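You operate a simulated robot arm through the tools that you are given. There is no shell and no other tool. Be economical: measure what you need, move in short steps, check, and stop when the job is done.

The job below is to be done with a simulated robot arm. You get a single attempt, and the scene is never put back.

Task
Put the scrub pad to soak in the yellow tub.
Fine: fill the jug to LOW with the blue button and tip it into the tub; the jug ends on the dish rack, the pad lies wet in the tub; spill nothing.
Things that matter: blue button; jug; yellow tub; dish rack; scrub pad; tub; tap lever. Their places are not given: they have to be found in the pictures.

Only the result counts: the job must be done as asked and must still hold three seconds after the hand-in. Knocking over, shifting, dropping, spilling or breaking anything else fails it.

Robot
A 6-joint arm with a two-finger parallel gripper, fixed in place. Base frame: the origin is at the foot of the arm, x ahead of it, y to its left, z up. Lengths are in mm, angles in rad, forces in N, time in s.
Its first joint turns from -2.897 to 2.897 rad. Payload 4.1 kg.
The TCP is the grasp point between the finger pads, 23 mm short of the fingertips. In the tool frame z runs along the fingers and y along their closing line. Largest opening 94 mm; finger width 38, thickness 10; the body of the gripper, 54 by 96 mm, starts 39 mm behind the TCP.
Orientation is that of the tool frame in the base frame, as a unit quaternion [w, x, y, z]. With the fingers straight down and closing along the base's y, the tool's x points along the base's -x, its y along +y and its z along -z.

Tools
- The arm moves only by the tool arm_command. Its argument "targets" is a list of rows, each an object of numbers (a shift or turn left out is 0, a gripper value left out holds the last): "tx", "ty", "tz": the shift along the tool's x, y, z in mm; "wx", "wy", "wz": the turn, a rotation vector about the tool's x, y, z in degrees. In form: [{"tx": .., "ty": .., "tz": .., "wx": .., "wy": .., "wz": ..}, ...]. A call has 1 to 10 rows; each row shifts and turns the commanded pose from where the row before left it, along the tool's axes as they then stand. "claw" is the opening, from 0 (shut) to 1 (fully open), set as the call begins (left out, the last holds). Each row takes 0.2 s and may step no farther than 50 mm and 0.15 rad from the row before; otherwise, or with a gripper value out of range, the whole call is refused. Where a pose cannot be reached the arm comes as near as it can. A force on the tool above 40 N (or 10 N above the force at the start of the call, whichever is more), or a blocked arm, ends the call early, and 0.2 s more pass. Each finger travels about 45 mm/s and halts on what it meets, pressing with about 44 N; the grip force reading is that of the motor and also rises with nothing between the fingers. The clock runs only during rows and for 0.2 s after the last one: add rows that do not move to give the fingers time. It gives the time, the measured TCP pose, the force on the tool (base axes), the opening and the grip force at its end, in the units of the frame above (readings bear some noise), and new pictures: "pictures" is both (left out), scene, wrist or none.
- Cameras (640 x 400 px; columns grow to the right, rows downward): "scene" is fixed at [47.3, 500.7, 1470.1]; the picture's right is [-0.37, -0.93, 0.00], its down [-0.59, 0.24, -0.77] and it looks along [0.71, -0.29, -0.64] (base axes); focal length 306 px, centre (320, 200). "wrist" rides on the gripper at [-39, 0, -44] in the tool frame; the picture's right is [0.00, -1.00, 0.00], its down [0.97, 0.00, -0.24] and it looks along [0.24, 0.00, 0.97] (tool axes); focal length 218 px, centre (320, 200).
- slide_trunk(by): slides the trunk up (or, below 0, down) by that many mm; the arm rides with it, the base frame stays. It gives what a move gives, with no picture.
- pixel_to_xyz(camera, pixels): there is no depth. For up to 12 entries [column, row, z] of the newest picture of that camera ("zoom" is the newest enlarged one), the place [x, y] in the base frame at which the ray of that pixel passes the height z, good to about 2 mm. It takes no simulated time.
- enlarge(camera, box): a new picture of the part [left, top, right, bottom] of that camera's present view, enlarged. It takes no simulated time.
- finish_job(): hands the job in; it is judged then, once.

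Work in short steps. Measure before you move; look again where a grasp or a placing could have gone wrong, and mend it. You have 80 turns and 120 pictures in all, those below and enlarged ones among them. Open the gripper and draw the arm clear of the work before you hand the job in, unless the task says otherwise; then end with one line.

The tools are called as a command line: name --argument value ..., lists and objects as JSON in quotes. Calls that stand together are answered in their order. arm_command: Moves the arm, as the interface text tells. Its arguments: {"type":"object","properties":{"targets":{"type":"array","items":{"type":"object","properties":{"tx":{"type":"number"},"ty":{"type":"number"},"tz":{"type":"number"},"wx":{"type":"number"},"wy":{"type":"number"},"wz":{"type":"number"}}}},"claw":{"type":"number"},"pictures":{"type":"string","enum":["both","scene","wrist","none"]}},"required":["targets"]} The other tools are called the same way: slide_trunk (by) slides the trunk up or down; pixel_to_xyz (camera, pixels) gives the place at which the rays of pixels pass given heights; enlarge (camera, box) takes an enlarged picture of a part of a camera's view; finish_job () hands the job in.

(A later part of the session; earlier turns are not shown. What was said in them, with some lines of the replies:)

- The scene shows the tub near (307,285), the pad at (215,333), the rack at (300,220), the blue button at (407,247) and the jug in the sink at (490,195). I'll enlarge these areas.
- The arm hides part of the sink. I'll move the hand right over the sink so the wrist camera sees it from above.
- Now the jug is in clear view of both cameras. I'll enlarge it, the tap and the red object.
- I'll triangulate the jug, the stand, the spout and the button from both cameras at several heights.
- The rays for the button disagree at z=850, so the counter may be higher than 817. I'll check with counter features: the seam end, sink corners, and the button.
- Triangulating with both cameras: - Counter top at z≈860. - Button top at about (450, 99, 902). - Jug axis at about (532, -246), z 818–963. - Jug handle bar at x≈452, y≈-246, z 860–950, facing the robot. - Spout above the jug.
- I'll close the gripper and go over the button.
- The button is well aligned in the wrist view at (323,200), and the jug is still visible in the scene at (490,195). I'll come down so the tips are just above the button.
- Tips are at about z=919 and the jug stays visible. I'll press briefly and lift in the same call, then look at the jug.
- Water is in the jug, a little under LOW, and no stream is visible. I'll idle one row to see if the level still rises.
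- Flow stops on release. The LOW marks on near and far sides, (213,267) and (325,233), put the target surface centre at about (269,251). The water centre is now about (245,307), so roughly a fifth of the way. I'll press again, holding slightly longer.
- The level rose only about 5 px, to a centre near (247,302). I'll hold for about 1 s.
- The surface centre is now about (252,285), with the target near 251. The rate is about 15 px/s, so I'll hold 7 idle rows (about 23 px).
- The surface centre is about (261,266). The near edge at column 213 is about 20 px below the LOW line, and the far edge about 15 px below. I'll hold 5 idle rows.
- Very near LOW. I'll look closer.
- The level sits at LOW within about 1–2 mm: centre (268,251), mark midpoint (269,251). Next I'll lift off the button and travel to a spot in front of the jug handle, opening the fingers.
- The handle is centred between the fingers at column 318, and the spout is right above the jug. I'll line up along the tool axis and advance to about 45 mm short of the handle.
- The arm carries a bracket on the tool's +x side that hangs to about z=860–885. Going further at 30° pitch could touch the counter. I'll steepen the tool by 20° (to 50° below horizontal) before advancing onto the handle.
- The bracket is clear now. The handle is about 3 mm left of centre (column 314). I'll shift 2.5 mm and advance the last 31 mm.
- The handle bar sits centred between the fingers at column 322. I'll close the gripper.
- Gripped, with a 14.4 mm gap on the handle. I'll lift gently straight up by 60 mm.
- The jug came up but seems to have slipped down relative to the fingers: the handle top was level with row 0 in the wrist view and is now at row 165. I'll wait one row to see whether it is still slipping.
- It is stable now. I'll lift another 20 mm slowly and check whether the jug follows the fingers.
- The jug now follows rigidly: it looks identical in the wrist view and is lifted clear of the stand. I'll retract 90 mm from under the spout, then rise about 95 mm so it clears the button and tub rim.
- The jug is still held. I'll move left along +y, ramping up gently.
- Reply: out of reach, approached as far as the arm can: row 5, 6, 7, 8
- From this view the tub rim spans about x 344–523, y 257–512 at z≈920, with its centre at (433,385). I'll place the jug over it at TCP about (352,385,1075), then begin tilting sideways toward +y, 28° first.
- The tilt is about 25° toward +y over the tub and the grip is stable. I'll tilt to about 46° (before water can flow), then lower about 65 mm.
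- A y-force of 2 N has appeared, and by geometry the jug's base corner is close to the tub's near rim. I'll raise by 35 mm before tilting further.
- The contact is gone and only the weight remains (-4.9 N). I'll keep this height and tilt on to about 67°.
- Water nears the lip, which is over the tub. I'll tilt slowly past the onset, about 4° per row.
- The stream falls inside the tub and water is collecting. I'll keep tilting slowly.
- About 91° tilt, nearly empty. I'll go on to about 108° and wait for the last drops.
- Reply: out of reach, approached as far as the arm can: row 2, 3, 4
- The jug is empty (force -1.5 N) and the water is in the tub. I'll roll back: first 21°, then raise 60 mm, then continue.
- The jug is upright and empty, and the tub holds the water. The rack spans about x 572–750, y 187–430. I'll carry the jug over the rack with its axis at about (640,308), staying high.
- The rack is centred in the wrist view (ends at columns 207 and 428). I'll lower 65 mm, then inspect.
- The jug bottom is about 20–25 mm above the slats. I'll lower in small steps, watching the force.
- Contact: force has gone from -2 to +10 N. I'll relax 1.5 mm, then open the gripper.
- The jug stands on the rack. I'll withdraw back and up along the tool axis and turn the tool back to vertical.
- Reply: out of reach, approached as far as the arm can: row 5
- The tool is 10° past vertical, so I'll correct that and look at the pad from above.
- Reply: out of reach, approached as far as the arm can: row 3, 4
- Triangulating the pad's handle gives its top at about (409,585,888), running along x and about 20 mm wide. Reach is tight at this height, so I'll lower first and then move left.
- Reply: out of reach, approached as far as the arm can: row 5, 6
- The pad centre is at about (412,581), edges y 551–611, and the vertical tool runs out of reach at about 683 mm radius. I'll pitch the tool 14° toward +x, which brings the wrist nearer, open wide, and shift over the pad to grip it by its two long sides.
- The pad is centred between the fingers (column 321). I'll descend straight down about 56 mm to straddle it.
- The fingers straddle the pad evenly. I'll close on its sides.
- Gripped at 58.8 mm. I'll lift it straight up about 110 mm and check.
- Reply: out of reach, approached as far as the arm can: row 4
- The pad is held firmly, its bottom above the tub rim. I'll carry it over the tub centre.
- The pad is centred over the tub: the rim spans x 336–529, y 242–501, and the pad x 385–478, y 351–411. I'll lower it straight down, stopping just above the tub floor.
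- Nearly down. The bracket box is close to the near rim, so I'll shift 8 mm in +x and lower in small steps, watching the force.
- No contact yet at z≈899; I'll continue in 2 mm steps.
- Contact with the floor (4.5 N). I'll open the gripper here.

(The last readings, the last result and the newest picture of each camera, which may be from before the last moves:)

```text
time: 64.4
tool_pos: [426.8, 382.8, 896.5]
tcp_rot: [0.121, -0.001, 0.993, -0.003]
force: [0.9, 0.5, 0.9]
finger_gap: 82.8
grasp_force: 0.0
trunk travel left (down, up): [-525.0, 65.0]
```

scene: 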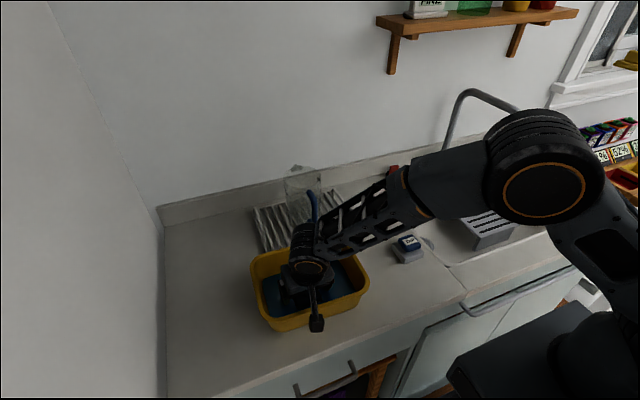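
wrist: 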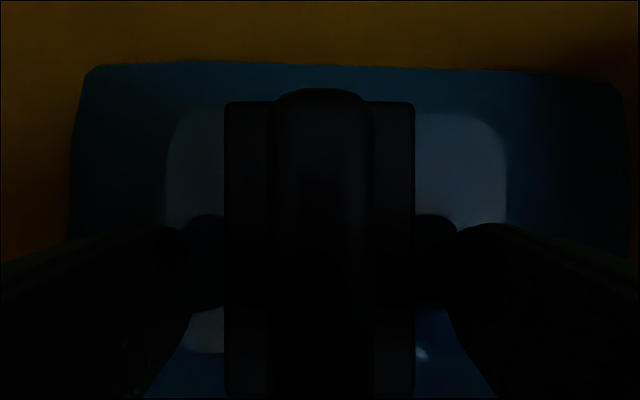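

Released. I'll rise straight up slowly and then draw the arm clear.

arm_command --targets '[{"tx": -2.4, "tz": -9.7}, {"tx": -4.8, "tz": -19.4}, {"tx": -7, "tz": -29}, {"tx": -10, "tz": -40}, {"tx": -10, "tz": -40}, {"tx": -10, "tz": -40}, {"ty": -30, "tx": 20}, {"ty": -45, "tx": 20}, {"ty": -45, "tx": 20}, {"ty": -45}]'

enlarge --camera "scene" --box '[180, 160, 400, 360]'

```text
time: 66.6
tool_pos: [368.2, 215.1, 1068.6]
tcp_rot: [0.122, 0.0, 0.992, -0.003]
force: [0.0, 0.1, -0.4]
finger_gap: 82.8
grasp_force: 0.1
trunk travel left (down, up): [-525.0, 65.0]
```

scene: 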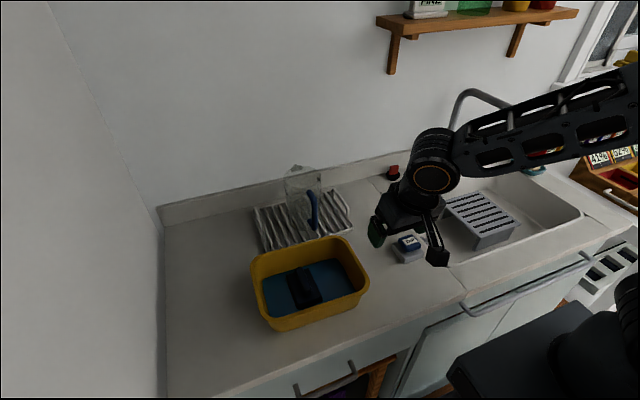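
wrist: 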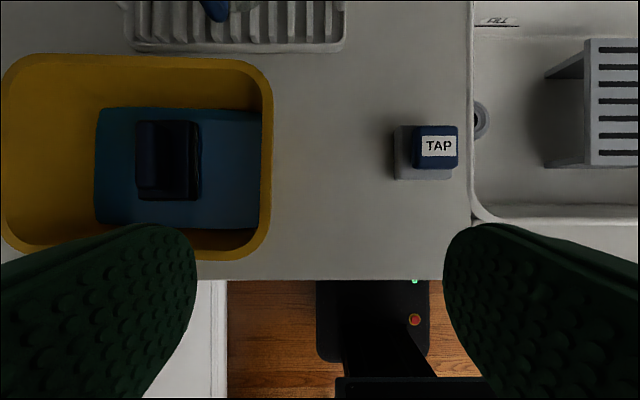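

```text
2.00 times, centred on (290, 260) of scene
```

zoom: 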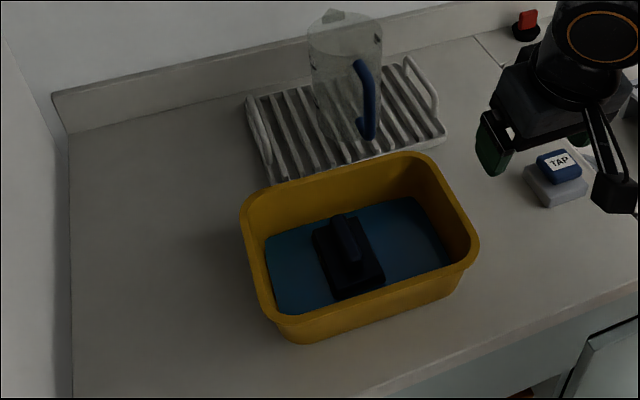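

The pad lies dark and wet in the tub, the jug stands on the rack, and the counter is dry. I'll raise the arm a little more, let time pass, then hand in.

arm_command --targets '[{"tz": -40}, {"tz": -40}, {}, {}, {}, {}, {}]' --pictures "scene"

```text
time: 68.2
tool_pos: [347.7, 217.7, 1148.5]
tcp_rot: [0.122, -0.001, 0.992, -0.002]
force: [0.7, 0.5, 0.1]
finger_gap: 82.6
grasp_force: 0.0
trunk travel left (down, up): [-525.0, 65.0]
```

scene: 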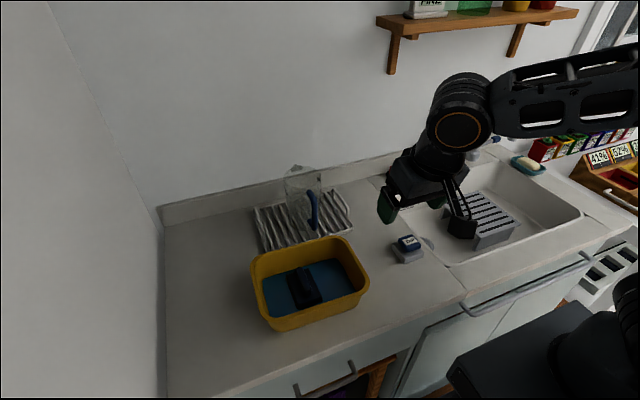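

Everything is stable and the arm is clear, so I'm handing in.

finish_job

```text
The job is handed in.
```

The pad is soaking in the yellow tub and the empty jug stands on the dish rack. I filled the jug to LOW (by eye, within about 2 mm) with the blue button, and no spill is visible. The jug brushed the tub while I was tilting it, and the tub moved about 10 mm.
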